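You operate a simulated robot arm through the tools that you are given. There is no shell and no other tool.

You run a simulated two-armed robot. Do the job below in one go: nothing can be reset, and whatever is moved stays where it is left.

## Task
Wipe up the spill on the end worktop with the green cloth and put it back.

It is judged by the outcome, as a careful person would: the job done as asked, and still so three seconds after it is handed in. It fails if anything else is knocked over, pushed out of place, dropped, spilled or broken. Flat cloth is picked up by pressing the open fingertips on it (5 to 10 N) and closing them slowly along it; thin cloth reads only 2 to 8 mm in the jaws.

## Robot
Two 7-joint arms with two-finger parallel grippers on one trunk, on a base that moves. Base frame: it is fixed to the floor where the robot stands at the start and does not move with it; the origin is under the middle of the robot, x ahead of it, y to its left, z up. Readings come in mm, rad, newtons and seconds.
The left shoulder is at the start at [80, 131, 947], the right one opposite. With the tool pointing down near the work surface each hand reaches from about 400 to 860 mm from the robot's upright axis, wherever it stands, measured 20 degrees to its own side. Places, roughly: green cloth [1500, 0, 1000]. Payload 1.57 kg a hand.
The tool frame of a hand sits at the grasp point between the pads (the TCP): z along the fingers, y along the line on which they close. The tips reach 30 mm beyond it. The gripper opens to 110 mm. The fingers are 24 mm wide and 12 mm thick; the gripper's body (48 by 112 mm) begins 78 mm behind the TCP.
Orientation is told as [roll, pitch, yaw] about the base's x, y, z axes, in that order, counted from this pose: with the fingers straight down and closing along the base's y, the tool's x points along the base's -x, its y along +y and its z along -z.

## Interface
- The arms move only by the tool play_rows. It takes "left_targets", "right_targets" or both (then of equal length, played together; a hand with none holds still); each is a list of rows, each a list of 7 numbers: the finger opening in mm, from 0 to 110, then the shift along the base's x, y, z in mm, then the turn, a rotation vector about the base's x, y, z in rad. In form: [[claw, dx, dy, dz, rx, ry, rz], ...]. A call has 1 to 20 rows; each row shifts and turns the commanded pose from where the row before left it. Rows are played at 5 a second. More than 50 mm and 0.15 rad between two rows, or a gripper value outside its range, and nothing of the call is played. A pose out of reach is approached as far as the arm can. The call stops where the force on the tool passes 40 N (or 10 N more than at its start, if that is more) or the arm is blocked; 0.2 s more then pass. The fingers move at their own pace (about 108 mm/s each) and stop on an object; they squeeze with about 41 N. The grip force told is the motor's: it shows also when the fingers shut on nothing. Time passes only in rows, and 0.2 s behind the last, so rows that do not move let the fingers close. The reply holds the time, the measured pose of the TCP, the force on the tool along the base axes, the opening and the grip force, in the units named above and with some noise, with the torque about the TCP (base axes, N m) and any sound that the robot's microphone picked up.
- Cameras (640 x 400 px; columns grow to the right, rows downward): "scene" is now at [-46.2, -2.1, 1444.7]; the picture's right is [-0.03, -1.00, 0.00], its down [-0.34, 0.01, -0.94] and it looks along [0.94, -0.03, -0.34] (base axes); focal length 255 px, centre (320, 200). "left" rides on the left gripper at [70, -16, -141] in its tool frame; the picture's right is [0.23, 0.97, 0.00], its down [-0.86, 0.20, -0.48] and it looks along [-0.47, 0.11, 0.88] (tool axes); focal length 222 px, centre (320, 200). "right" rides on the right gripper at [70, 16, -141] in its tool frame; the picture's right is [-0.23, 0.97, 0.00], its down [-0.86, -0.20, -0.48] and it looks along [-0.47, -0.11, 0.88] (tool axes); focal length 222 px, centre (320, 200). There is no depth. A picture from a camera that has moved, and an enlarged one, comes with that camera's place and axes in the base frame and with its lens.
- snapshot(camera): a new picture of that camera. No time passes.
- steer(legs): drives the robot by 1 to 6 legs, each [ahead, left, turn to the left] in mm, mm and rad, along the robot's own axes; the way and the turn of a leg run together, so that a leg with both is an arc; at most 1500 mm and 3.142 rad a leg. The arms and the cameras ride along, it lands a little off, and it stops where it bumps. It gives what a move gives.
- turn_head(pan, tilt): turns the head with the scene camera to pan (to the left, within 1.902 rad either way) and tilt (down, from -0.506 to 1.204), counted from straight ahead of the robot. It gives what a move gives.
- zoom(camera, box): a new picture of the part [left, top, right, bottom] of that camera's present view, enlarged. No time passes.
- job_done(): hands the job in; it is judged then, once.

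Nothing tells you exact positions but the pictures and the camera data. Unless the task says otherwise, let go and move clear before handing in.

The tools are called after "Call:" as name(argument=value, ...) on one line, values as JSON. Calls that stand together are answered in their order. play_rows: Moves the arms, as the interface text tells. Its arguments: {"type":"object","properties":{"left_targets":{"type":"array"},"right_targets":{"type":"array"}},"required":[]} The other tools are called the same way: steer (legs) drives the base; turn_head (pan, tilt) turns the head that bears the scene camera; snapshot (camera) takes a picture; zoom (camera, box) takes an enlarged picture of a part of a camera's view; job_done () hands the job in.

At the start:

```text
time: 0.0
left_position: [470.4, 204.4, 1148.7]
left_tool_rot: [0.0, -0.001, 0.001]
left_ft_force: [0.7, -0.1, -0.4]
left_wrist_torque: [-0.03, 0.0, 0.01]
left_finger_gap: 110.1
left_grip_force: 0.0
right_position: [595.2, -285.8, 1128.0]
right_tool_rot: [0.001, -0.001, 0.001]
right_ft_force: [0.0, 0.0, -0.5]
right_wrist_torque: [0.02, 0.03, 0.03]
right_finger_gap: 109.9
right_grip_force: 0.1
robot x, y, heading: [-2.7, 1.3, -0.001]
head pan, tilt (commanded): [-0.028, 0.344]
```

scene: 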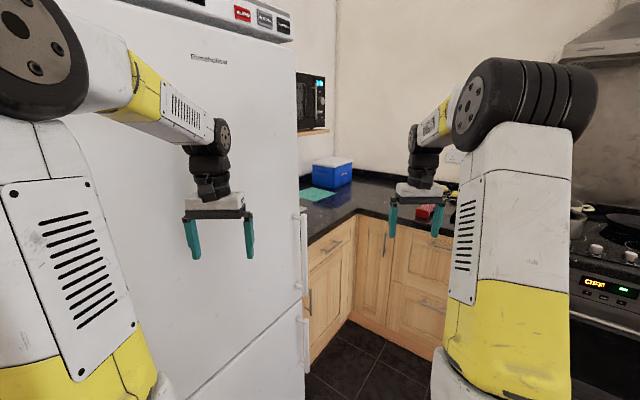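
right: 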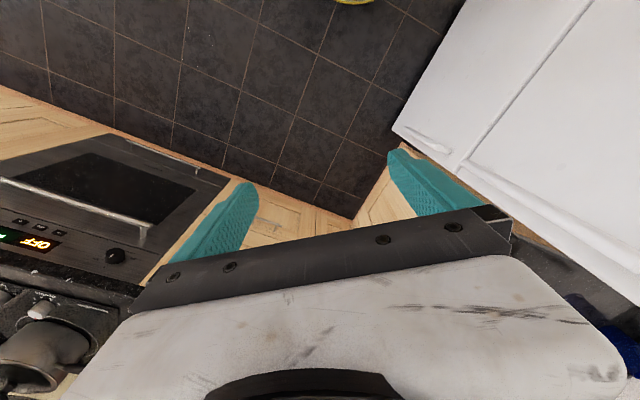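
left: 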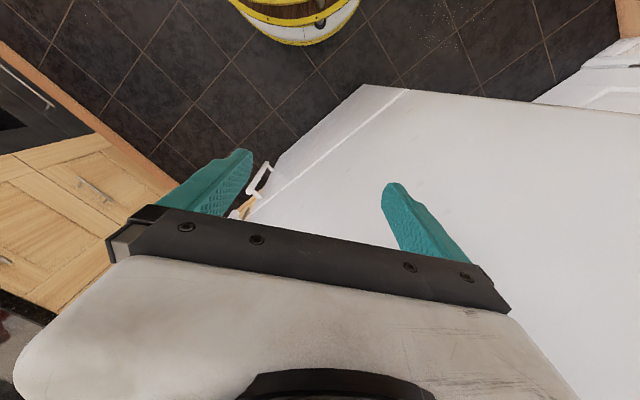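

I see a fridge to the left, a corner worktop with a blue box and a green cloth beyond it, and a stove on the right. I'll look closer at the worktop before moving.

Call:
zoom(camera="scene", box=[280, 130, 480, 255])

Call:
snapshot(camera="scene")

```text
3.20 times, centred on (380, 192) of scene
camera zoom: at [-46.2, -2.1, 1444.7], right [-0.03, -1.0, 0.0], down [-0.34, 0.01, -0.94], along [0.94, -0.03, -0.34], focal length 817 px, centre (128, 224)
```

zoom: 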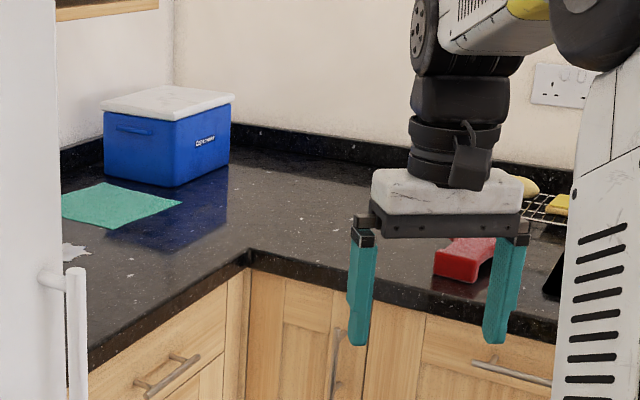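

```text
taken
camera scene: at [-46.2, -2.1, 1444.7], right [-0.03, -1.0, 0.0], down [-0.34, 0.01, -0.94], along [0.94, -0.03, -0.34], focal length 255 px, centre (320, 200)
```

scene: 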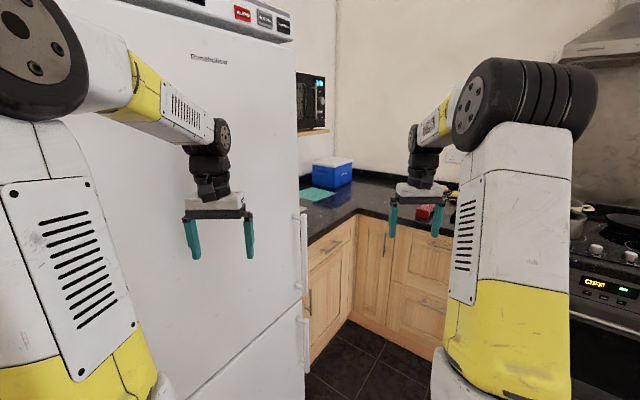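

The cloth lies left of centre near the blue box, and what looks like a whitish splash lies partly hidden behind the fridge edge. I'll look around with the head before driving.

Call:
turn_head(pan=-0.9, tilt=0.4)

Call:
snapshot(camera="scene")

Call:
turn_head(pan=0.9, tilt=0.4)

Call:
snapshot(camera="scene")

Call:
turn_head(pan=-1.9, tilt=0.4)

Call:
snapshot(camera="scene")

Call:
turn_head(pan=1.9, tilt=0.4)

Call:
snapshot(camera="scene")

```text
time: 1.2
left_position: [469.1, 203.1, 1147.2]
left_tool_rot: [-0.001, 0.001, -0.001]
left_ft_force: [0.3, 0.0, 0.9]
left_wrist_torque: [0.0, 0.0, 0.02]
left_finger_gap: 110.1
left_grip_force: 0.1
right_position: [594.3, -285.0, 1127.8]
right_tool_rot: [-0.001, 0.0, 0.0]
right_ft_force: [0.0, -0.8, -0.7]
right_wrist_torque: [-0.02, -0.02, 0.02]
right_finger_gap: 110.1
right_grip_force: 0.1
robot x, y, heading: [1.4, 0.2, -0.002]
head pan, tilt (commanded): [-0.901, 0.4]
```

```text
taken
camera scene: at [-81.7, -72.1, 1439.6], right [-0.78, -0.62, 0.0], down [-0.24, 0.3, -0.92], along [0.57, -0.72, -0.39], focal length 255 px, centre (320, 200)
```

scene: 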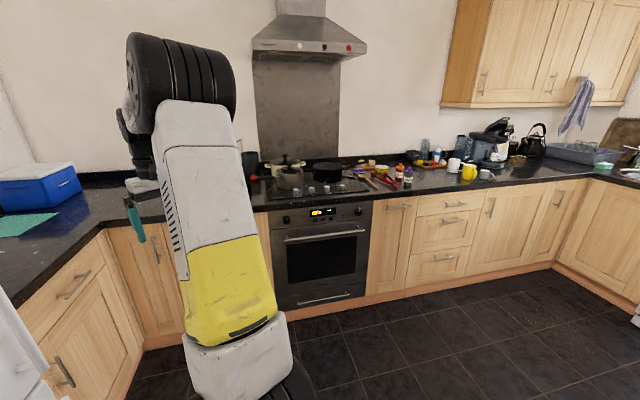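

```text
time: 3.0
left_position: [470.7, 204.2, 1146.9]
left_tool_rot: [0.001, 0.0, 0.0]
left_ft_force: [0.2, 0.0, 0.1]
left_wrist_torque: [-0.02, 0.02, -0.01]
left_finger_gap: 110.3
left_grip_force: 0.1
right_position: [594.5, -286.4, 1127.7]
right_tool_rot: [0.0, 0.0, 0.0]
right_ft_force: [-1.3, -0.6, 0.0]
right_wrist_torque: [0.0, 0.02, 0.02]
right_finger_gap: 109.8
right_grip_force: 0.1
robot x, y, heading: [0.5, 0.0, -0.003]
head pan, tilt (commanded): [0.901, 0.4]
```

```text
taken
camera scene: at [-81.8, 73.1, 1439.6], right [0.78, -0.62, 0.0], down [-0.24, -0.3, -0.92], along [0.57, 0.72, -0.39], focal length 255 px, centre (320, 200)
```

scene: 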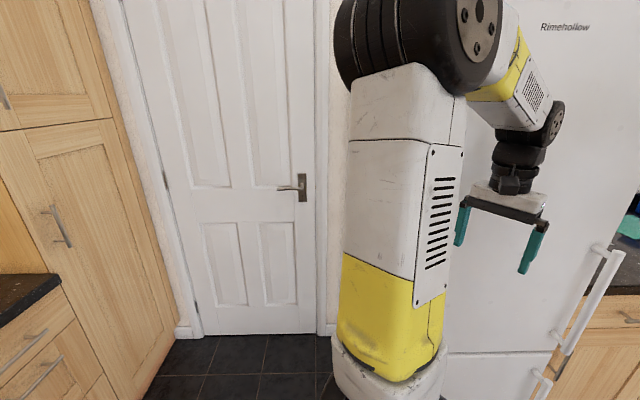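

```text
time: 5.5
left_position: [469.3, 206.0, 1147.2]
left_tool_rot: [0.0, 0.0, 0.0]
left_ft_force: [-0.4, -0.2, 0.8]
left_wrist_torque: [-0.04, 0.03, 0.01]
left_finger_gap: 110.1
left_grip_force: 0.1
right_position: [594.5, -284.9, 1127.2]
right_tool_rot: [0.0, 0.0, 0.0]
right_ft_force: [0.1, -1.0, 0.3]
right_wrist_torque: [0.01, 0.0, -0.02]
right_finger_gap: 110.1
right_grip_force: 0.1
robot x, y, heading: [0.6, -1.7, -0.0]
head pan, tilt (commanded): [-1.901, 0.4]
```

```text
taken
camera scene: at [-169.3, -87.2, 1439.6], right [-0.95, 0.32, 0.0], down [0.13, 0.37, -0.92], along [-0.3, -0.87, -0.39], focal length 255 px, centre (320, 200)
```

scene: 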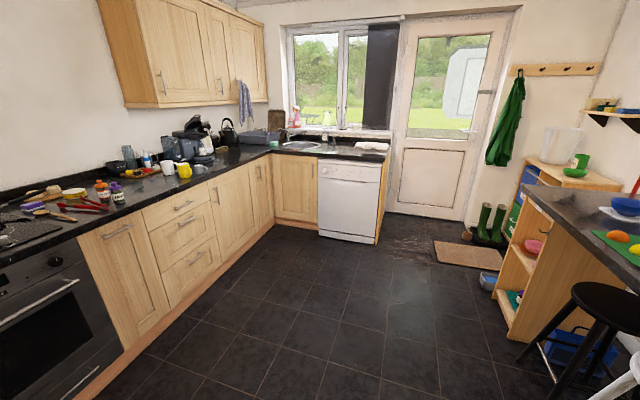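

```text
time: 8.6
left_position: [469.7, 205.0, 1147.1]
left_tool_rot: [0.001, 0.0, -0.001]
left_ft_force: [0.3, -0.1, 0.3]
left_wrist_torque: [0.02, 0.02, 0.03]
left_finger_gap: 109.8
left_grip_force: 0.0
right_position: [594.2, -285.6, 1126.8]
right_tool_rot: [-0.001, 0.001, 0.0]
right_ft_force: [-0.1, -0.4, 0.5]
right_wrist_torque: [0.01, -0.03, -0.01]
right_finger_gap: 109.9
right_grip_force: 0.2
robot x, y, heading: [0.3, 1.1, -0.002]
head pan, tilt (commanded): [1.901, 0.4]
```

```text
taken
camera scene: at [-169.3, 88.2, 1439.6], right [0.95, 0.32, 0.0], down [0.13, -0.37, -0.92], along [-0.3, 0.87, -0.39], focal length 255 px, centre (320, 200)
```

scene: 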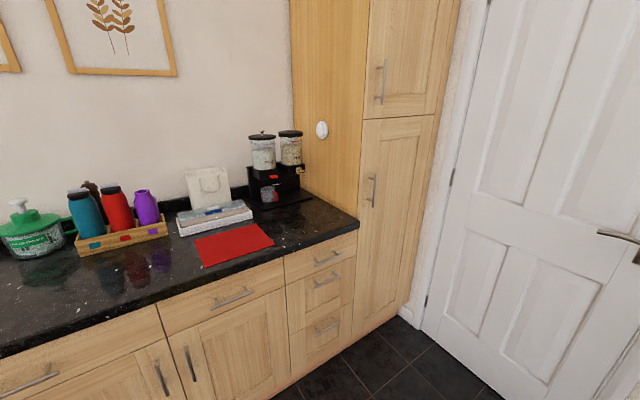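

The kitchen is turned about 45° to my frame: the green cloth and spill are on the short end worktop past the fridge, near the blue box, while the hob worktop runs off to the right. I'll turn left a bit, then sidestep parallel to the fridge to see this worktop fully.

Call:
steer(legs=[[0, 0, 0.5]])

Call:
turn_head(pan=-0.3, tilt=0.5)

Call:
snapshot(camera="scene")

Call:
snapshot(camera="left")

Call:
snapshot(camera="right")

```text
time: 10.1
left_position: [370.9, 338.2, 1148.4]
left_tool_rot: [-0.009, 0.008, 0.332]
left_ft_force: [-19.2, -15.2, 9.4]
left_wrist_torque: [2.42, -2.35, 1.1]
left_finger_gap: 110.0
left_grip_force: 0.1
right_position: [655.5, -66.6, 1129.4]
right_tool_rot: [0.0, 0.001, 0.348]
right_ft_force: [0.3, 0.1, 0.8]
right_wrist_torque: [0.02, 0.02, -0.02]
right_finger_gap: 110.0
right_grip_force: 0.1
robot x, y, heading: [0.5, -3.6, 0.354]
head pan, tilt (commanded): [1.901, 0.4]
stopped in leg 1: the force on the tool passed its limit at 127 N (the readings are from after the stop); the commanded pose is now the measured one
```

```text
time: 12.1
left_position: [369.7, 337.4, 1149.3]
left_tool_rot: [-0.009, 0.006, 0.33]
left_ft_force: [-29.0, -26.4, 9.3]
left_wrist_torque: [3.93, -3.73, 1.69]
left_finger_gap: 110.0
left_grip_force: 0.1
right_position: [653.8, -68.0, 1128.8]
right_tool_rot: [0.001, -0.001, 0.349]
right_ft_force: [-0.3, 0.7, -0.5]
right_wrist_torque: [0.01, 0.0, 0.01]
right_finger_gap: 110.2
right_grip_force: 0.1
robot x, y, heading: [0.5, -4.7, 0.348]
head pan, tilt (commanded): [-0.3, 0.499]
```

```text
taken
camera scene: at [-42.3, -46.0, 1430.3], right [0.05, -1.0, 0.0], down [-0.48, -0.02, -0.88], along [0.88, 0.04, -0.48], focal length 255 px, centre (320, 200)
```

scene: 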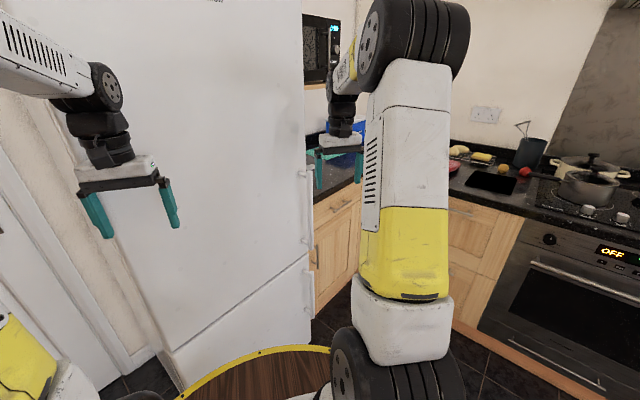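

```text
taken
camera left: at [309.6, 302.0, 1291.3], right [-0.53, 0.85, -0.01], down [0.74, 0.47, 0.47], along [0.4, 0.25, -0.88], focal length 222 px, centre (320, 200)
```

left: 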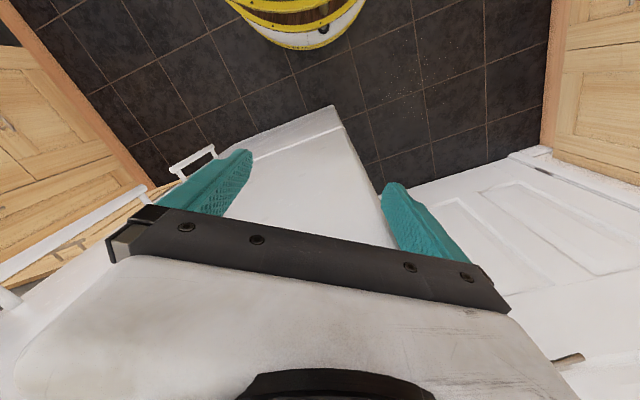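

```text
taken
camera right: at [583.2, -75.1, 1269.2], right [-0.12, 0.99, 0.0], down [0.87, 0.1, 0.48], along [0.48, 0.06, -0.88], focal length 222 px, centre (320, 200)
```

right: 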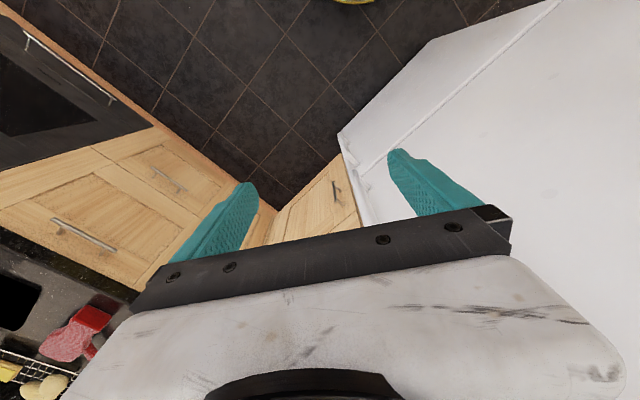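

The left gripper touched the fridge front, so the fridge is nearer than I judged (its face is about 550 mm ahead of me along its normal). I'll back straight off it, then tuck the left hand closer to the body.

Call:
steer(legs=[[-74, -30, 0]])

Call:
zoom(camera="scene", box=[60, 0, 380, 400])

```text
time: 13.2
left_position: [313.9, 286.0, 1148.6]
left_tool_rot: [-0.009, 0.007, 0.331]
left_ft_force: [0.1, -0.8, -0.7]
left_wrist_torque: [0.01, 0.01, 0.02]
left_finger_gap: 109.8
left_grip_force: 0.1
right_position: [598.4, -119.2, 1126.9]
right_tool_rot: [0.0, 0.0, 0.35]
right_ft_force: [0.9, -0.9, -0.8]
right_wrist_torque: [-0.04, 0.01, 0.01]
right_finger_gap: 110.0
right_grip_force: 0.1
robot x, y, heading: [-59.4, -54.5, 0.35]
head pan, tilt (commanded): [-0.3, 0.499]
```

```text
1.00 times, centred on (220, 200) of scene (not enlarged: the box is as wide or as high as the picture)
camera zoom: at [-98.4, -97.5, 1430.4], right [0.05, -1.0, 0.0], down [-0.48, -0.02, -0.88], along [0.88, 0.04, -0.48], focal length 255 px, centre (420, 200)
```

zoom: 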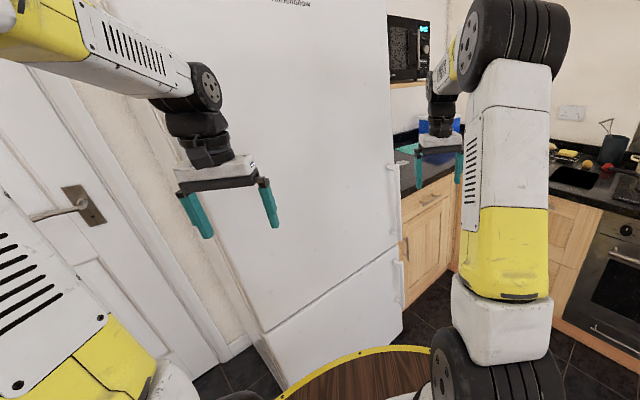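

Clear of the fridge now with no force on the hands. I'll tuck the left hand in towards the body before moving along the fridge.

Call:
play_rows(left_targets=[[110, -27, 2, 0, 0, 0, 0], [110, -27, 2, 0, 0, 0, 0], [110, -27, 2, 0, 0, 0, 0], [110, -27, 2, 0, 0, 0, 0], [110, -27, 2, 0, 0, 0, 0], [110, -27, 2, 0, 0, 0, 0]])

Call:
snapshot(camera="scene")

```text
time: 14.6
left_position: [151.5, 297.6, 1148.0]
left_tool_rot: [-0.008, 0.007, 0.332]
left_ft_force: [0.5, 0.2, -0.1]
left_wrist_torque: [0.03, 0.0, -0.01]
left_finger_gap: 110.0
left_grip_force: 0.2
right_position: [597.8, -120.4, 1126.9]
right_tool_rot: [-0.001, -0.001, 0.346]
right_ft_force: [0.9, 0.6, 0.0]
right_wrist_torque: [0.0, 0.02, 0.0]
right_finger_gap: 109.8
right_grip_force: 0.0
robot x, y, heading: [-57.6, -55.6, 0.351]
head pan, tilt (commanded): [-0.3, 0.499]
```

```text
taken
camera scene: at [-98.3, -97.5, 1430.4], right [0.05, -1.0, 0.0], down [-0.48, -0.02, -0.88], along [0.88, 0.04, -0.48], focal length 255 px, centre (320, 200)
```

scene: 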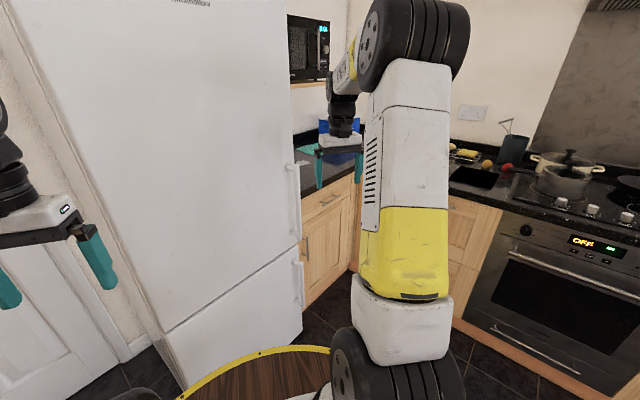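

The left hand is tucked. Now I'll sidestep to the right, parallel to the fridge front, to get a clear view of the end worktop.

Call:
steer(legs=[[195, -460, 0]])

Call:
turn_head(pan=0.1, tilt=0.45)

Call:
snapshot(camera="scene")

```text
time: 17.5
left_position: [488.2, -60.7, 1148.3]
left_tool_rot: [-0.01, 0.007, 0.335]
left_ft_force: [-0.5, -1.0, 0.8]
left_wrist_torque: [-0.03, 0.03, 0.0]
left_finger_gap: 110.1
left_grip_force: 0.0
right_position: [936.9, -476.6, 1127.4]
right_tool_rot: [0.002, 0.0, 0.353]
right_ft_force: [0.4, 0.5, 0.6]
right_wrist_torque: [-0.02, 0.01, -0.03]
right_finger_gap: 110.2
right_grip_force: 0.0
robot x, y, heading: [282.2, -415.1, 0.353]
head pan, tilt (commanded): [-0.3, 0.499]
```

```text
time: 18.4
left_position: [488.9, -60.9, 1147.9]
left_tool_rot: [-0.008, 0.005, 0.336]
left_ft_force: [-0.8, 0.5, 0.0]
left_wrist_torque: [-0.01, -0.02, -0.01]
left_finger_gap: 109.7
left_grip_force: 0.1
right_position: [937.3, -477.0, 1127.7]
right_tool_rot: [0.0, -0.001, 0.351]
right_ft_force: [-0.5, 0.3, 0.3]
right_wrist_torque: [0.0, -0.01, -0.01]
right_finger_gap: 110.0
right_grip_force: 0.1
robot x, y, heading: [281.7, -414.0, 0.352]
head pan, tilt (commanded): [0.099, 0.45]
```

```text
taken
camera scene: at [232.7, -422.2, 1434.9], right [0.44, -0.9, 0.0], down [-0.39, -0.19, -0.9], along [0.81, 0.39, -0.44], focal length 255 px, centre (320, 200)
```

scene: 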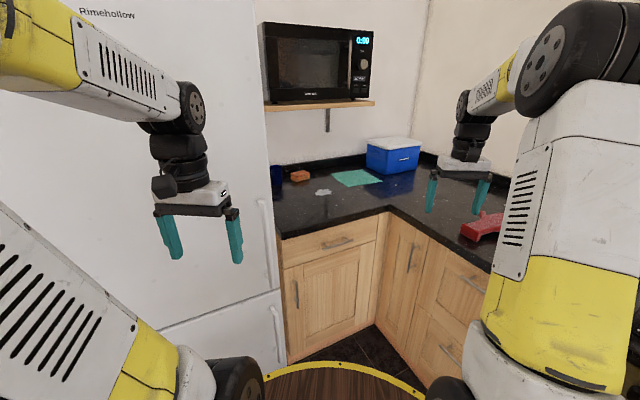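

Call:
zoom(camera="scene", box=[255, 130, 445, 250])

```text
3.33 times, centred on (350, 190) of scene
camera zoom: at [232.7, -422.2, 1434.9], right [0.44, -0.9, 0.0], down [-0.39, -0.19, -0.9], along [0.81, 0.39, -0.44], focal length 851 px, centre (220, 233)
```

zoom: 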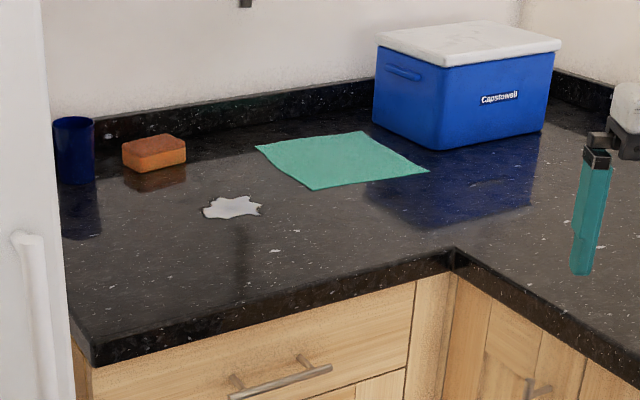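

I can now see the end worktop clearly: blue cup, orange sponge, a whitish spill near [1297, 75], the flat green cloth centred near [1568, -8], and the blue cool box behind it; triangulation puts the worktop at z ≈ 910. I'll zoom for detail before choosing where to stand.

Call:
zoom(camera="scene", box=[255, 150, 345, 250])

Call:
zoom(camera="scene", box=[320, 130, 420, 210])

Call:
turn_head(pan=0.1, tilt=1.0)

Call:
snapshot(camera="scene")

```text
4.00 times, centred on (300, 200) of scene
camera zoom: at [232.7, -422.2, 1434.9], right [0.44, -0.9, 0.0], down [-0.39, -0.19, -0.9], along [0.81, 0.39, -0.44], focal length 1021 px, centre (400, 200)
```

zoom: 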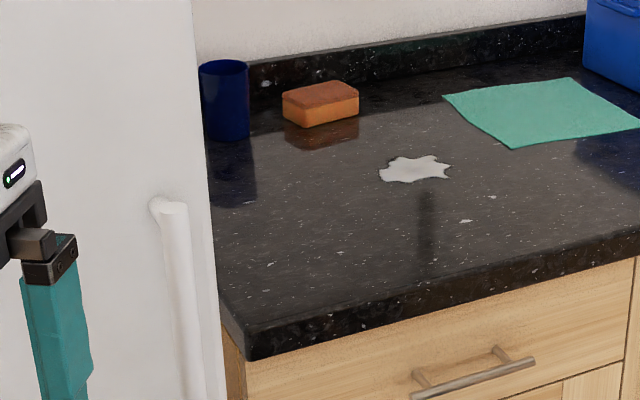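

```text
5.00 times, centred on (370, 170) of scene
camera zoom: at [232.7, -422.2, 1434.9], right [0.44, -0.9, 0.0], down [-0.39, -0.19, -0.9], along [0.81, 0.39, -0.44], focal length 1276 px, centre (70, 350)
```

zoom: 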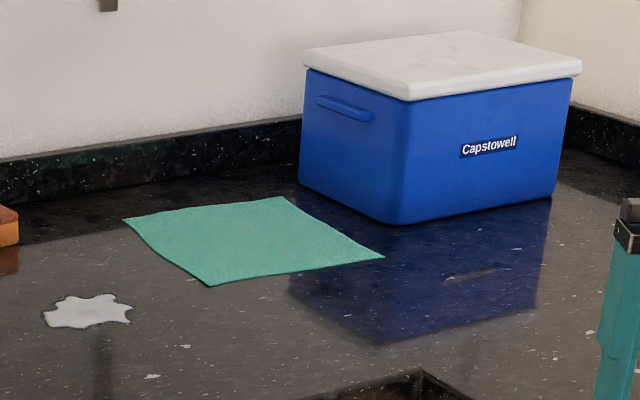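

```text
time: 19.4
left_position: [488.9, -61.1, 1147.8]
left_tool_rot: [-0.008, 0.007, 0.335]
left_ft_force: [0.2, 0.7, 0.2]
left_wrist_torque: [0.02, 0.01, -0.03]
left_finger_gap: 110.2
left_grip_force: 0.0
right_position: [936.8, -476.6, 1127.5]
right_tool_rot: [-0.001, 0.0, 0.353]
right_ft_force: [0.2, 0.0, 0.2]
right_wrist_torque: [0.03, 0.0, 0.02]
right_finger_gap: 109.9
right_grip_force: 0.0
robot x, y, heading: [283.8, -412.6, 0.354]
head pan, tilt (commanded): [0.099, 1.0]
```

```text
taken
camera scene: at [212.7, -431.8, 1389.4], right [0.44, -0.9, 0.0], down [-0.76, -0.37, -0.54], along [0.49, 0.24, -0.84], focal length 255 px, centre (320, 200)
```

scene: 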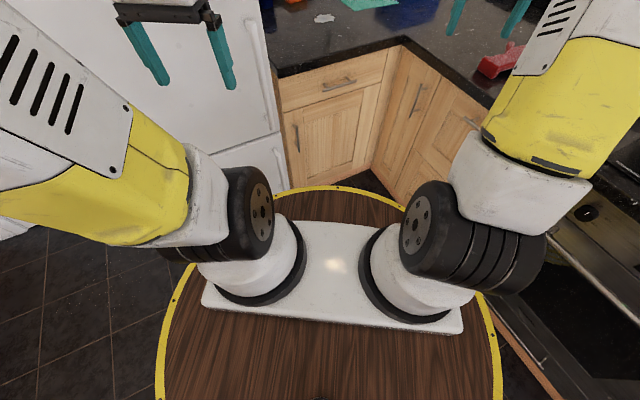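

Worktop front edge, fridge corner and handle positions now give me a standing spot near [767, -318], facing the worktop, about 370 mm from both edges; I'll use the right arm with the tool tilted outward. First I'll tuck the left hand further to the side so it stays clear of the fridge.

Call:
play_rows(left_targets=[[110, -36, 5.5, 0, 0, 0, 0], [110, -36, 5.5, 0, 0, 0, 0], [110, -36, 5.5, 0, 0, 0, 0], [110, -36, 5.5, 0, 0, 0, 0], [110, -36, 5.5, 0, 0, 0, 0], [110, -36, 5.5, 0, 0, 0, 0], [110, -36, 5.5, 0, 0, 0, 0], [110, -36, 5.5, 0, 0, 0, 0]])

Call:
turn_head(pan=0.5, tilt=0.45)

Call:
snapshot(camera="scene")

```text
time: 21.1
left_position: [201.7, -17.0, 1147.8]
left_tool_rot: [-0.008, 0.006, 0.335]
left_ft_force: [1.0, -0.4, -0.9]
left_wrist_torque: [0.01, -0.02, -0.04]
left_finger_gap: 110.0
left_grip_force: 0.0
right_position: [938.1, -477.4, 1127.6]
right_tool_rot: [0.0, 0.001, 0.353]
right_ft_force: [-0.6, -0.3, -0.2]
right_wrist_torque: [0.02, 0.01, 0.01]
right_finger_gap: 110.2
right_grip_force: 0.1
robot x, y, heading: [280.3, -410.5, 0.354]
head pan, tilt (commanded): [0.099, 1.0]
```

```text
time: 22.1
left_position: [201.6, -18.4, 1148.8]
left_tool_rot: [-0.009, 0.006, 0.334]
left_ft_force: [0.3, 0.1, -0.4]
left_wrist_torque: [-0.01, -0.04, 0.0]
left_finger_gap: 109.8
left_grip_force: 0.0
right_position: [937.2, -476.0, 1127.1]
right_tool_rot: [0.0, 0.0, 0.354]
right_ft_force: [-0.6, 0.6, 0.6]
right_wrist_torque: [-0.02, 0.0, -0.03]
right_finger_gap: 109.8
right_grip_force: 0.0
robot x, y, heading: [283.6, -414.9, 0.35]
head pan, tilt (commanded): [0.499, 0.45]
```

```text
taken
camera scene: at [210.5, -393.2, 1434.8], right [0.75, -0.66, 0.0], down [-0.29, -0.33, -0.9], along [0.59, 0.68, -0.44], focal length 255 px, centre (320, 200)
```

scene: 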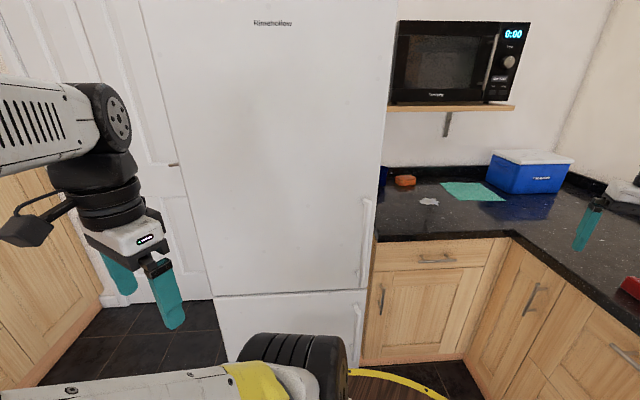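

Call:
zoom(camera="scene", box=[350, 170, 550, 295])

Call:
zoom(camera="scene", box=[370, 80, 530, 180])

```text
3.20 times, centred on (450, 232) of scene
camera zoom: at [210.5, -393.2, 1434.8], right [0.75, -0.66, 0.0], down [-0.29, -0.33, -0.9], along [0.59, 0.68, -0.44], focal length 817 px, centre (-96, 96)
```

zoom: 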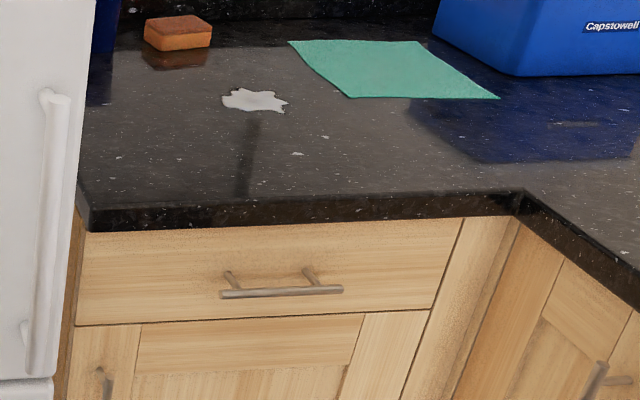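

```text
4.00 times, centred on (450, 130) of scene
camera zoom: at [210.5, -393.2, 1434.8], right [0.75, -0.66, 0.0], down [-0.29, -0.33, -0.9], along [0.59, 0.68, -0.44], focal length 1021 px, centre (-200, 480)
```

zoom: 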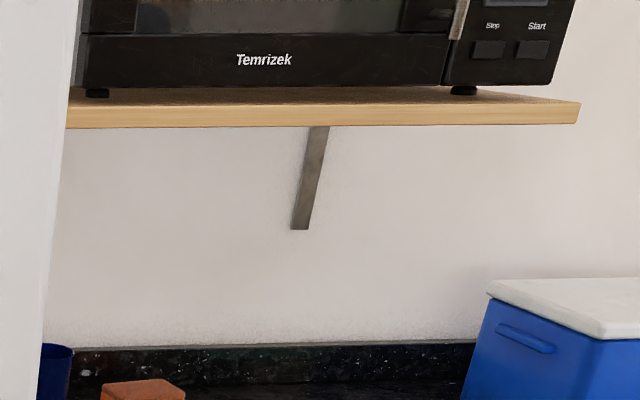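

Positions from three views agree: spill centre ≈ [1298, 73], cloth corners ≈ [1416,-15], [1578,-161], [1557,147], [1735,0], and the microwave shelf's underside is at z ≈ 1311 with its front edge roughly over the spill. I'll draw the right hand in slightly so it stays clear of that shelf, then turn and drive partway.

Call:
play_rows(right_targets=[[110, -25, -25, 0, 0, 0, 0], [110, -25, -25, 0, 0, 0, 0], [110, -25, -25, 0, 0, 0, 0]])

Call:
steer(legs=[[0, 0, 0.3]])

Call:
steer(legs=[[206, -97, 0]])

Call:
turn_head(pan=0.0, tilt=0.9)

Call:
snapshot(camera="scene")

```text
time: 22.9
left_position: [202.3, -16.1, 1148.0]
left_tool_rot: [-0.008, 0.007, 0.336]
left_ft_force: [0.9, 0.0, -0.4]
left_wrist_torque: [-0.04, 0.01, -0.04]
left_finger_gap: 109.7
left_grip_force: 0.1
right_position: [861.2, -549.7, 1128.2]
right_tool_rot: [0.0, 0.0, 0.355]
right_ft_force: [0.6, 0.9, -0.3]
right_wrist_torque: [-0.03, 0.01, 0.01]
right_finger_gap: 109.9
right_grip_force: 0.0
robot x, y, heading: [279.6, -413.7, 0.352]
head pan, tilt (commanded): [0.499, 0.45]
```

```text
time: 24.3
left_position: [88.4, -58.1, 1148.8]
left_tool_rot: [-0.009, 0.007, 0.63]
left_ft_force: [-0.7, -0.6, -0.1]
left_wrist_torque: [0.0, -0.01, -0.03]
left_finger_gap: 109.9
left_grip_force: 0.0
right_position: [875.4, -374.8, 1127.2]
right_tool_rot: [-0.001, 0.0, 0.65]
right_ft_force: [0.1, 0.2, 0.1]
right_wrist_torque: [0.0, -0.03, 0.0]
right_finger_gap: 110.1
right_grip_force: 0.1
robot x, y, heading: [278.2, -414.8, 0.649]
head pan, tilt (commanded): [0.499, 0.45]
```

```text
time: 26.0
left_position: [310.1, -10.8, 1148.2]
left_tool_rot: [-0.01, 0.005, 0.637]
left_ft_force: [0.5, -0.1, -0.7]
left_wrist_torque: [-0.01, 0.0, 0.01]
left_finger_gap: 109.8
left_grip_force: 0.0
right_position: [1099.8, -324.3, 1128.0]
right_tool_rot: [0.0, 0.0, 0.651]
right_ft_force: [0.3, 0.3, -0.9]
right_wrist_torque: [0.0, -0.02, 0.03]
right_finger_gap: 110.0
right_grip_force: 0.2
robot x, y, heading: [503.7, -365.5, 0.647]
head pan, tilt (commanded): [0.499, 0.45]
```

```text
time: 26.9
left_position: [312.0, -10.4, 1147.8]
left_tool_rot: [-0.008, 0.007, 0.635]
left_ft_force: [-0.1, -0.5, 0.6]
left_wrist_torque: [0.0, 0.0, -0.01]
left_finger_gap: 109.8
left_grip_force: 0.1
right_position: [1098.4, -325.5, 1127.2]
right_tool_rot: [0.001, 0.0, 0.65]
right_ft_force: [-0.3, 0.1, 0.7]
right_wrist_torque: [0.02, 0.02, -0.01]
right_finger_gap: 110.0
right_grip_force: 0.1
robot x, y, heading: [506.7, -373.0, 0.647]
head pan, tilt (commanded): [0.0, 0.901]
```

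```text
taken
camera scene: at [453.6, -405.2, 1396.6], right [0.61, -0.79, 0.0], down [-0.62, -0.48, -0.62], along [0.49, 0.38, -0.78], focal length 255 px, centre (320, 200)
```

scene: 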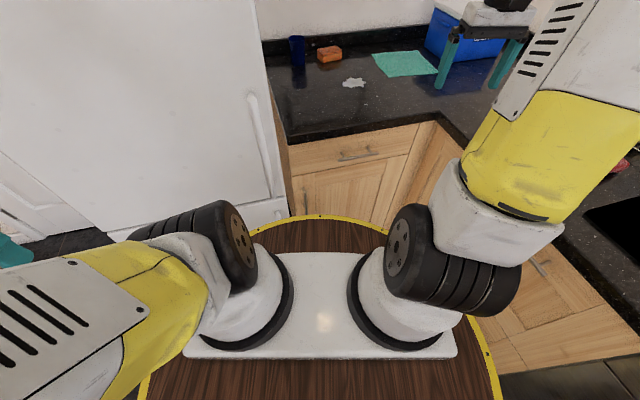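

All clear so far. The drum-shaped body still has good clearance to worktop and fridge handle, so I'll drive the second half and check.

Call:
steer(legs=[[110, -60, 0]])

Call:
snapshot(camera="scene")

```text
time: 28.2
left_position: [434.5, 8.5, 1148.6]
left_tool_rot: [-0.01, 0.007, 0.637]
left_ft_force: [0.1, 0.3, 0.5]
left_wrist_torque: [0.0, -0.01, 0.03]
left_finger_gap: 110.3
left_grip_force: 0.0
right_position: [1222.9, -303.1, 1127.7]
right_tool_rot: [-0.002, -0.001, 0.655]
right_ft_force: [-0.7, 0.7, 0.0]
right_wrist_torque: [-0.02, -0.02, 0.0]
right_finger_gap: 109.9
right_grip_force: 0.1
robot x, y, heading: [629.0, -348.2, 0.656]
head pan, tilt (commanded): [0.0, 0.901]
```

```text
taken
camera scene: at [577.5, -385.3, 1396.5], right [0.61, -0.79, 0.0], down [-0.62, -0.48, -0.62], along [0.49, 0.38, -0.78], focal length 255 px, centre (320, 200)
```

scene: 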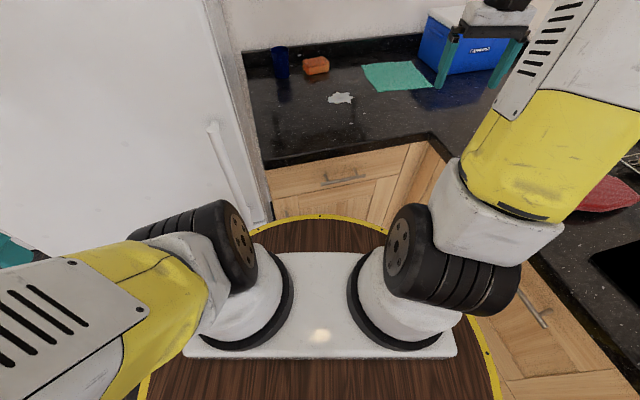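

Call:
steer(legs=[[92, -50, 0]])

Call:
snapshot(camera="scene")

Call:
snapshot(camera="right")

Call:
snapshot(camera="left")

```text
time: 29.4
left_position: [538.2, 24.9, 1148.2]
left_tool_rot: [-0.007, 0.004, 0.637]
left_ft_force: [-0.1, -0.8, 0.6]
left_wrist_torque: [0.01, -0.01, -0.01]
left_finger_gap: 110.0
left_grip_force: 0.0
right_position: [1326.5, -287.8, 1127.3]
right_tool_rot: [0.0, 0.0, 0.654]
right_ft_force: [-0.1, 0.0, 0.7]
right_wrist_torque: [-0.02, -0.01, -0.02]
right_finger_gap: 110.1
right_grip_force: 0.1
robot x, y, heading: [732.5, -330.5, 0.656]
head pan, tilt (commanded): [0.0, 0.901]
```

```text
taken
camera scene: at [681.3, -368.7, 1396.5], right [0.61, -0.79, 0.0], down [-0.62, -0.48, -0.62], along [0.49, 0.38, -0.78], focal length 255 px, centre (320, 200)
```

scene: 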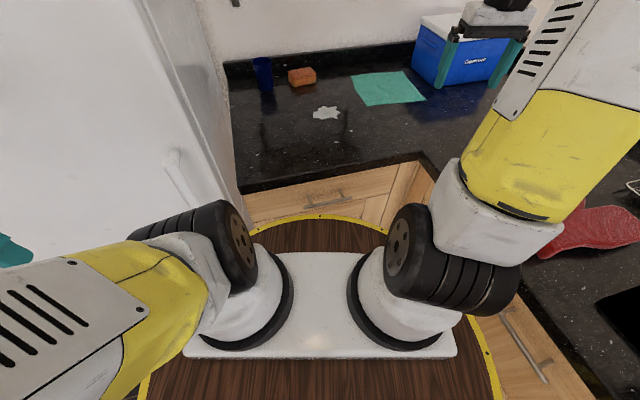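

```text
taken
camera right: at [1261.6, -316.3, 1268.2], right [-0.41, 0.91, 0.0], down [0.8, 0.36, 0.48], along [0.44, 0.2, -0.88], focal length 222 px, centre (320, 200)
```

right: 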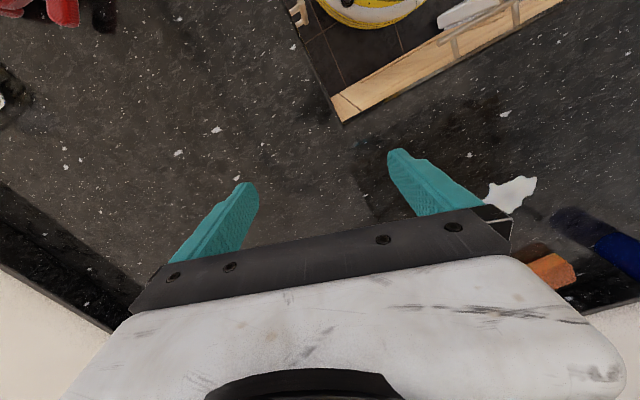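

```text
taken
camera left: at [491.6, -26.7, 1290.8], right [-0.76, 0.65, -0.01], down [0.57, 0.67, 0.47], along [0.31, 0.35, -0.88], focal length 222 px, centre (320, 200)
```

left: 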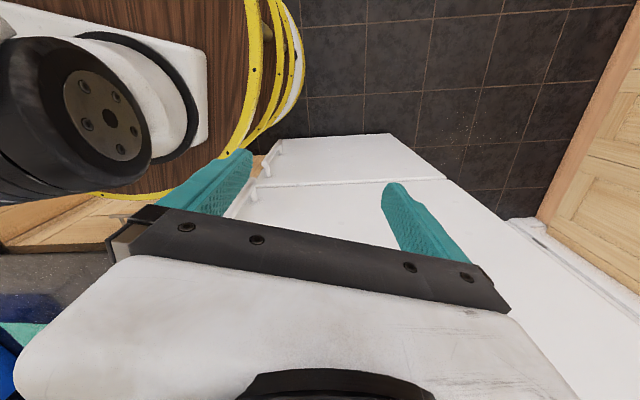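

Standing well: robot at [732, -330], nothing touched. I'll zoom for accurate cloth and spill corners from this closer view.

Call:
zoom(camera="scene", box=[220, 40, 460, 190])

Call:
zoom(camera="scene", box=[290, 55, 450, 155])

```text
2.67 times, centred on (340, 115) of scene
camera zoom: at [681.3, -368.7, 1396.5], right [0.61, -0.79, 0.0], down [-0.62, -0.48, -0.62], along [0.49, 0.38, -0.78], focal length 681 px, centre (267, 427)
```

zoom: 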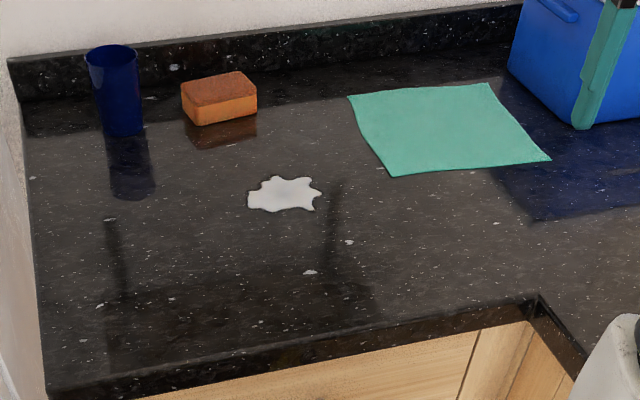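

```text
4.00 times, centred on (370, 105) of scene
camera zoom: at [681.3, -368.7, 1396.5], right [0.61, -0.79, 0.0], down [-0.62, -0.48, -0.62], along [0.49, 0.38, -0.78], focal length 1021 px, centre (120, 580)
```

zoom: 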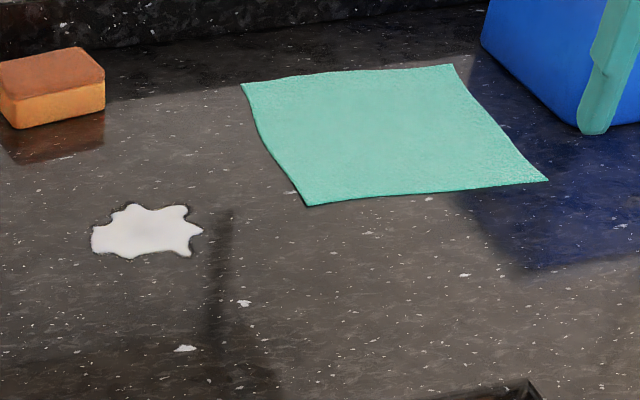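

Refined: cloth centre ≈ [1564, -3], edges kitchen-aligned, ~218 mm square; spill ≈ [1295, 70], ~100 mm across. I'll turn the right tool to yaw 0.375, tilt it outward 0.5 rad so the wrist stays below and in front of the shelf, and lower it over bare worktop.

Call:
play_rows(right_targets=[[110, 0, 0, 0, 0, 0, -0.14], [110, 0, 0, 0, 0, 0, -0.14], [110, 0, 0, -20, 0.0458, -0.1163, 0], [110, 0, 0, -20, 0.0458, -0.1163, 0], [110, 0, 0, -20, 0.0458, -0.1163, 0], [110, 0, 0, -20, 0.0458, -0.1163, 0], [110, 0, 0, -20, 0, 0, 0], [110, 0, 0, -20, 0, 0, 0]])

Call:
snapshot(camera="right")

Call:
snapshot(camera="scene")

```text
time: 31.2
left_position: [537.4, 24.3, 1148.7]
left_tool_rot: [-0.008, 0.006, 0.636]
left_ft_force: [0.2, -1.0, 0.7]
left_wrist_torque: [-0.01, -0.04, -0.01]
left_finger_gap: 109.9
left_grip_force: 0.1
right_position: [1326.5, -287.9, 1007.6]
right_tool_rot: [0.0, -0.498, 0.373]
right_ft_force: [0.3, 0.1, 0.7]
right_wrist_torque: [0.0, 0.0, 0.01]
right_finger_gap: 110.0
right_grip_force: 0.0
robot x, y, heading: [733.4, -329.8, 0.655]
head pan, tilt (commanded): [0.0, 0.901]
```

```text
taken
camera right: at [1200.9, -318.6, 1097.4], right [-0.17, 0.98, 0.11], down [0.56, 0.0, 0.83], along [0.81, 0.2, -0.55], focal length 222 px, centre (320, 200)
```

right: 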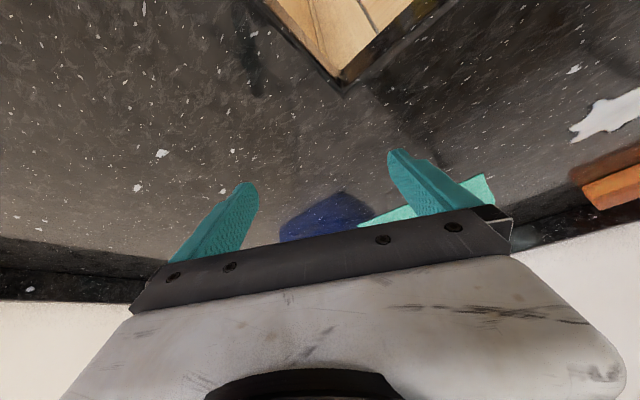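

```text
taken
camera scene: at [681.3, -368.7, 1396.5], right [0.61, -0.79, 0.0], down [-0.62, -0.48, -0.62], along [0.49, 0.38, -0.78], focal length 255 px, centre (320, 200)
```

scene: 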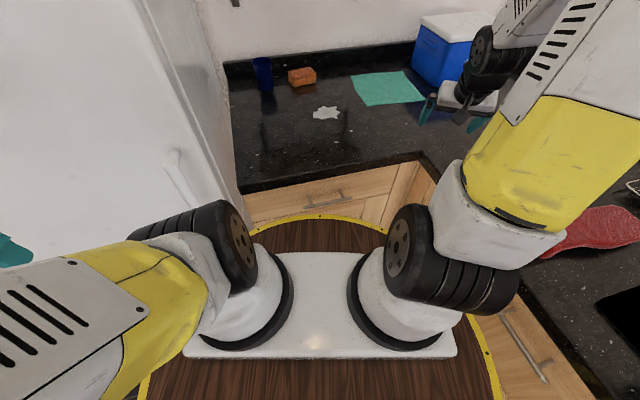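

The tool is tilted and clear, and the spill and cloth are where I expected. Now I'll drop to about 18 mm tip clearance and slide outward over bare worktop toward the cloth.

Call:
play_rows(right_targets=[[110, 0, 0, -24, 0, 0, 0], [110, 0, 0, -22, 0, 0, 0], [110, 26, 31.5, 0, 0, 0, 0], [110, 26, 31.5, 0, 0, 0, 0], [110, 26, 31.5, 0, 0, 0, 0], [110, 26, 31.5, 0, 0, 0, 0], [110, 26, 31.5, 0, 0, 0, 0], [110, 26, 31.5, 0, 0, 0, 0]])

Call:
turn_head(pan=0.2, tilt=0.5)

Call:
snapshot(camera="scene")

Call:
snapshot(camera="right")

```text
time: 33.0
left_position: [538.4, 24.9, 1147.8]
left_tool_rot: [-0.01, 0.005, 0.636]
left_ft_force: [-0.6, 0.0, 1.0]
left_wrist_torque: [0.02, -0.06, 0.03]
left_finger_gap: 110.2
left_grip_force: 0.1
right_position: [1483.8, -98.7, 963.2]
right_tool_rot: [0.0, -0.501, 0.374]
right_ft_force: [0.8, -1.1, 0.4]
right_wrist_torque: [0.02, 0.01, 0.02]
right_finger_gap: 110.0
right_grip_force: 0.1
robot x, y, heading: [732.8, -331.1, 0.652]
head pan, tilt (commanded): [0.0, 0.901]
```

```text
time: 33.8
left_position: [540.0, 25.3, 1147.8]
left_tool_rot: [-0.008, 0.007, 0.638]
left_ft_force: [-1.0, 0.2, -0.4]
left_wrist_torque: [-0.01, 0.02, 0.02]
left_finger_gap: 110.0
left_grip_force: 0.0
right_position: [1482.9, -99.0, 962.7]
right_tool_rot: [0.0, -0.498, 0.375]
right_ft_force: [0.7, -0.4, -0.1]
right_wrist_torque: [-0.03, -0.02, -0.02]
right_finger_gap: 110.0
right_grip_force: 0.1
robot x, y, heading: [733.8, -330.7, 0.654]
head pan, tilt (commanded): [0.201, 0.499]
```

```text
taken
camera scene: at [681.3, -345.9, 1430.3], right [0.75, -0.66, 0.0], down [-0.32, -0.36, -0.88], along [0.58, 0.66, -0.48], focal length 255 px, centre (320, 200)
```

scene: 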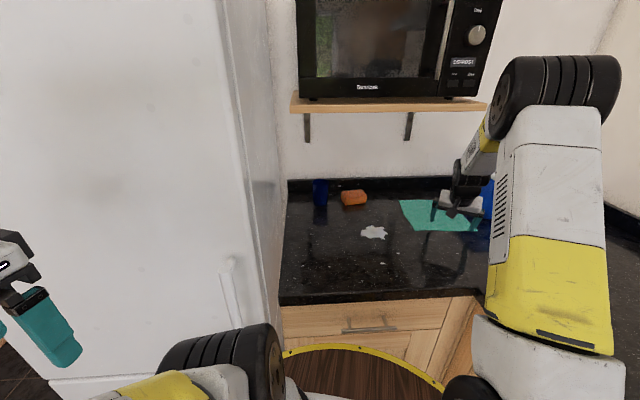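

```text
taken
camera right: at [1356.9, -129.8, 1052.3], right [-0.17, 0.98, 0.11], down [0.56, 0.0, 0.83], along [0.81, 0.2, -0.55], focal length 222 px, centre (320, 200)
```

right: 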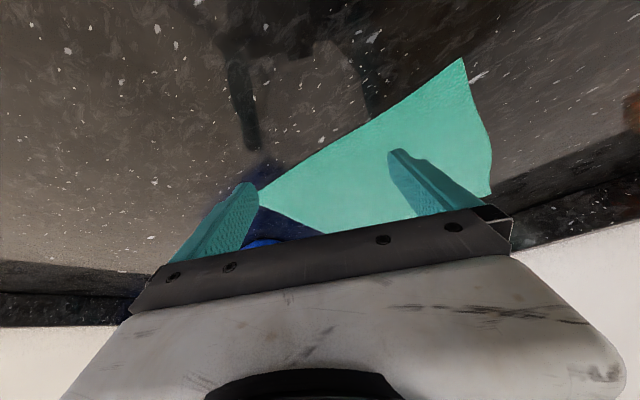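

Call:
play_rows(right_targets=[[110, 25, 31, 0, 0, 0, 0], [110, 25, 31, 0, 0, 0, 0], [110, 25, 31, 0, 0, 0, 0]])

Call:
snapshot(camera="right")

Call:
zoom(camera="scene", box=[340, 100, 540, 260])

```text
time: 34.6
left_position: [539.1, 27.2, 1148.7]
left_tool_rot: [-0.008, 0.006, 0.638]
left_ft_force: [0.1, -0.5, 0.0]
left_wrist_torque: [0.01, -0.01, -0.02]
left_finger_gap: 110.0
left_grip_force: 0.0
right_position: [1559.8, -5.2, 961.2]
right_tool_rot: [0.002, -0.499, 0.373]
right_ft_force: [-0.5, 0.1, -0.1]
right_wrist_torque: [0.04, 0.04, 0.03]
right_finger_gap: 110.1
right_grip_force: 0.1
robot x, y, heading: [735.4, -327.3, 0.656]
head pan, tilt (commanded): [0.201, 0.499]
```

```text
taken
camera right: at [1433.2, -36.6, 1051.4], right [-0.17, 0.98, 0.11], down [0.56, 0.0, 0.83], along [0.81, 0.2, -0.55], focal length 222 px, centre (320, 200)
```

right: 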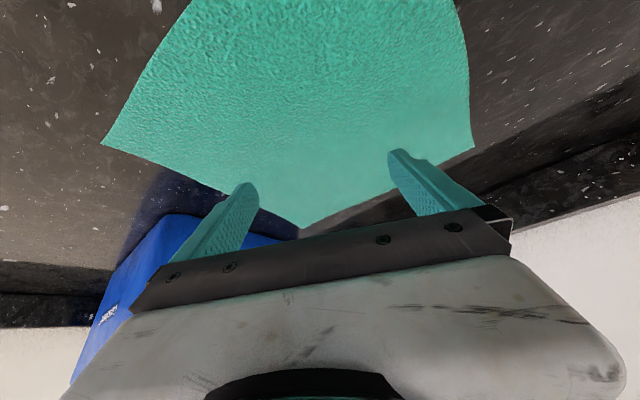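

```text
2.50 times, centred on (440, 180) of scene
camera zoom: at [681.0, -346.2, 1430.4], right [0.75, -0.66, 0.0], down [-0.31, -0.36, -0.88], along [0.58, 0.66, -0.48], focal length 638 px, centre (20, 250)
```

zoom: 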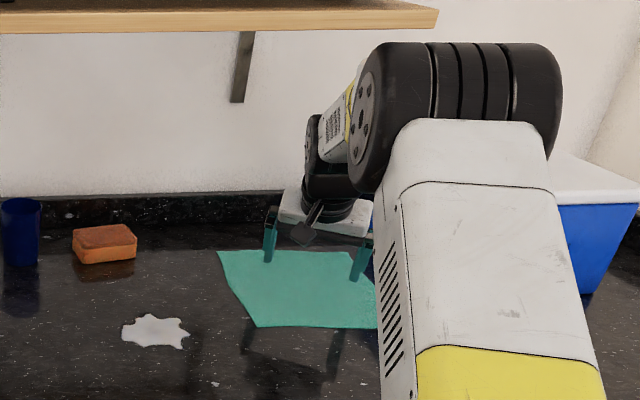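

Both open fingers straddle the middle of the cloth, tips about 18 mm above it. I'll lower in small steps until the force reads 5–10 N.

Call:
play_rows(right_targets=[[110, 0, 0, -4, 0, 0, 0], [110, 0, 0, -4, 0, 0, 0], [110, 0, 0, -3, 0, 0, 0]])

Call:
play_rows(right_targets=[[110, 0, 0, -2, 0, 0, 0], [110, 0, 0, 0, 0, 0, 0]])

```text
time: 35.4
left_position: [539.2, 25.4, 1148.3]
left_tool_rot: [-0.007, 0.007, 0.636]
left_ft_force: [-0.2, 0.9, 0.1]
left_wrist_torque: [0.0, 0.02, -0.02]
left_finger_gap: 110.1
left_grip_force: 0.1
right_position: [1559.9, -6.2, 949.8]
right_tool_rot: [0.001, -0.5, 0.375]
right_ft_force: [-0.3, 0.0, 0.5]
right_wrist_torque: [0.0, -0.02, 0.0]
right_finger_gap: 110.1
right_grip_force: 0.0
robot x, y, heading: [733.5, -329.9, 0.659]
head pan, tilt (commanded): [0.201, 0.499]
```

```text
time: 36.0
left_position: [538.6, 25.6, 1148.5]
left_tool_rot: [-0.01, 0.007, 0.639]
left_ft_force: [0.7, 0.0, 0.8]
left_wrist_torque: [-0.01, 0.0, -0.02]
left_finger_gap: 110.2
left_grip_force: 0.0
right_position: [1559.2, -5.4, 948.4]
right_tool_rot: [0.0, -0.498, 0.374]
right_ft_force: [0.4, 0.4, 0.3]
right_wrist_torque: [0.01, 0.02, 0.02]
right_finger_gap: 109.9
right_grip_force: 0.0
robot x, y, heading: [734.0, -326.8, 0.658]
head pan, tilt (commanded): [0.201, 0.499]
```

Call:
play_rows(right_targets=[[110, 0, 0, -2, 0, 0, 0], [110, 0, 0, 0, 0, 0, 0]])

Call:
play_rows(right_targets=[[110, 0, 0, -2, 0, 0, 0], [110, 0, 0, 0, 0, 0, 0]])

Call:
play_rows(right_targets=[[110, 0, 0, -1, 0, 0, 0], [110, 0, 0, 0, 0, 0, 0]])

```text
time: 36.6
left_position: [537.4, 25.4, 1149.1]
left_tool_rot: [-0.01, 0.007, 0.636]
left_ft_force: [-0.6, -0.2, 0.1]
left_wrist_torque: [0.0, 0.0, 0.0]
left_finger_gap: 110.1
left_grip_force: 0.0
right_position: [1558.9, -5.7, 946.1]
right_tool_rot: [0.0, -0.5, 0.374]
right_ft_force: [0.7, -0.1, -0.8]
right_wrist_torque: [0.01, -0.01, 0.01]
right_finger_gap: 110.2
right_grip_force: 0.0
robot x, y, heading: [730.9, -326.0, 0.65]
head pan, tilt (commanded): [0.201, 0.499]
```

```text
time: 37.2
left_position: [538.6, 25.8, 1148.0]
left_tool_rot: [-0.01, 0.007, 0.638]
left_ft_force: [-0.7, -0.3, 0.2]
left_wrist_torque: [-0.03, 0.0, 0.0]
left_finger_gap: 110.3
left_grip_force: 0.0
right_position: [1558.1, -5.8, 944.6]
right_tool_rot: [0.001, -0.498, 0.374]
right_ft_force: [-0.6, -0.3, -0.6]
right_wrist_torque: [-0.02, 0.01, -0.01]
right_finger_gap: 109.9
right_grip_force: 0.0
robot x, y, heading: [736.6, -329.4, 0.654]
head pan, tilt (commanded): [0.201, 0.499]
```

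```text
time: 37.8
left_position: [537.9, 25.3, 1148.1]
left_tool_rot: [-0.008, 0.008, 0.638]
left_ft_force: [0.5, 0.2, -0.7]
left_wrist_torque: [0.02, 0.02, 0.01]
left_finger_gap: 109.7
left_grip_force: 0.0
right_position: [1559.5, -5.0, 943.8]
right_tool_rot: [0.0, -0.5, 0.375]
right_ft_force: [-0.3, 0.8, 0.3]
right_wrist_torque: [-0.01, 0.01, -0.04]
right_finger_gap: 109.6
right_grip_force: 0.0
robot x, y, heading: [732.1, -325.0, 0.654]
head pan, tilt (commanded): [0.201, 0.499]
```

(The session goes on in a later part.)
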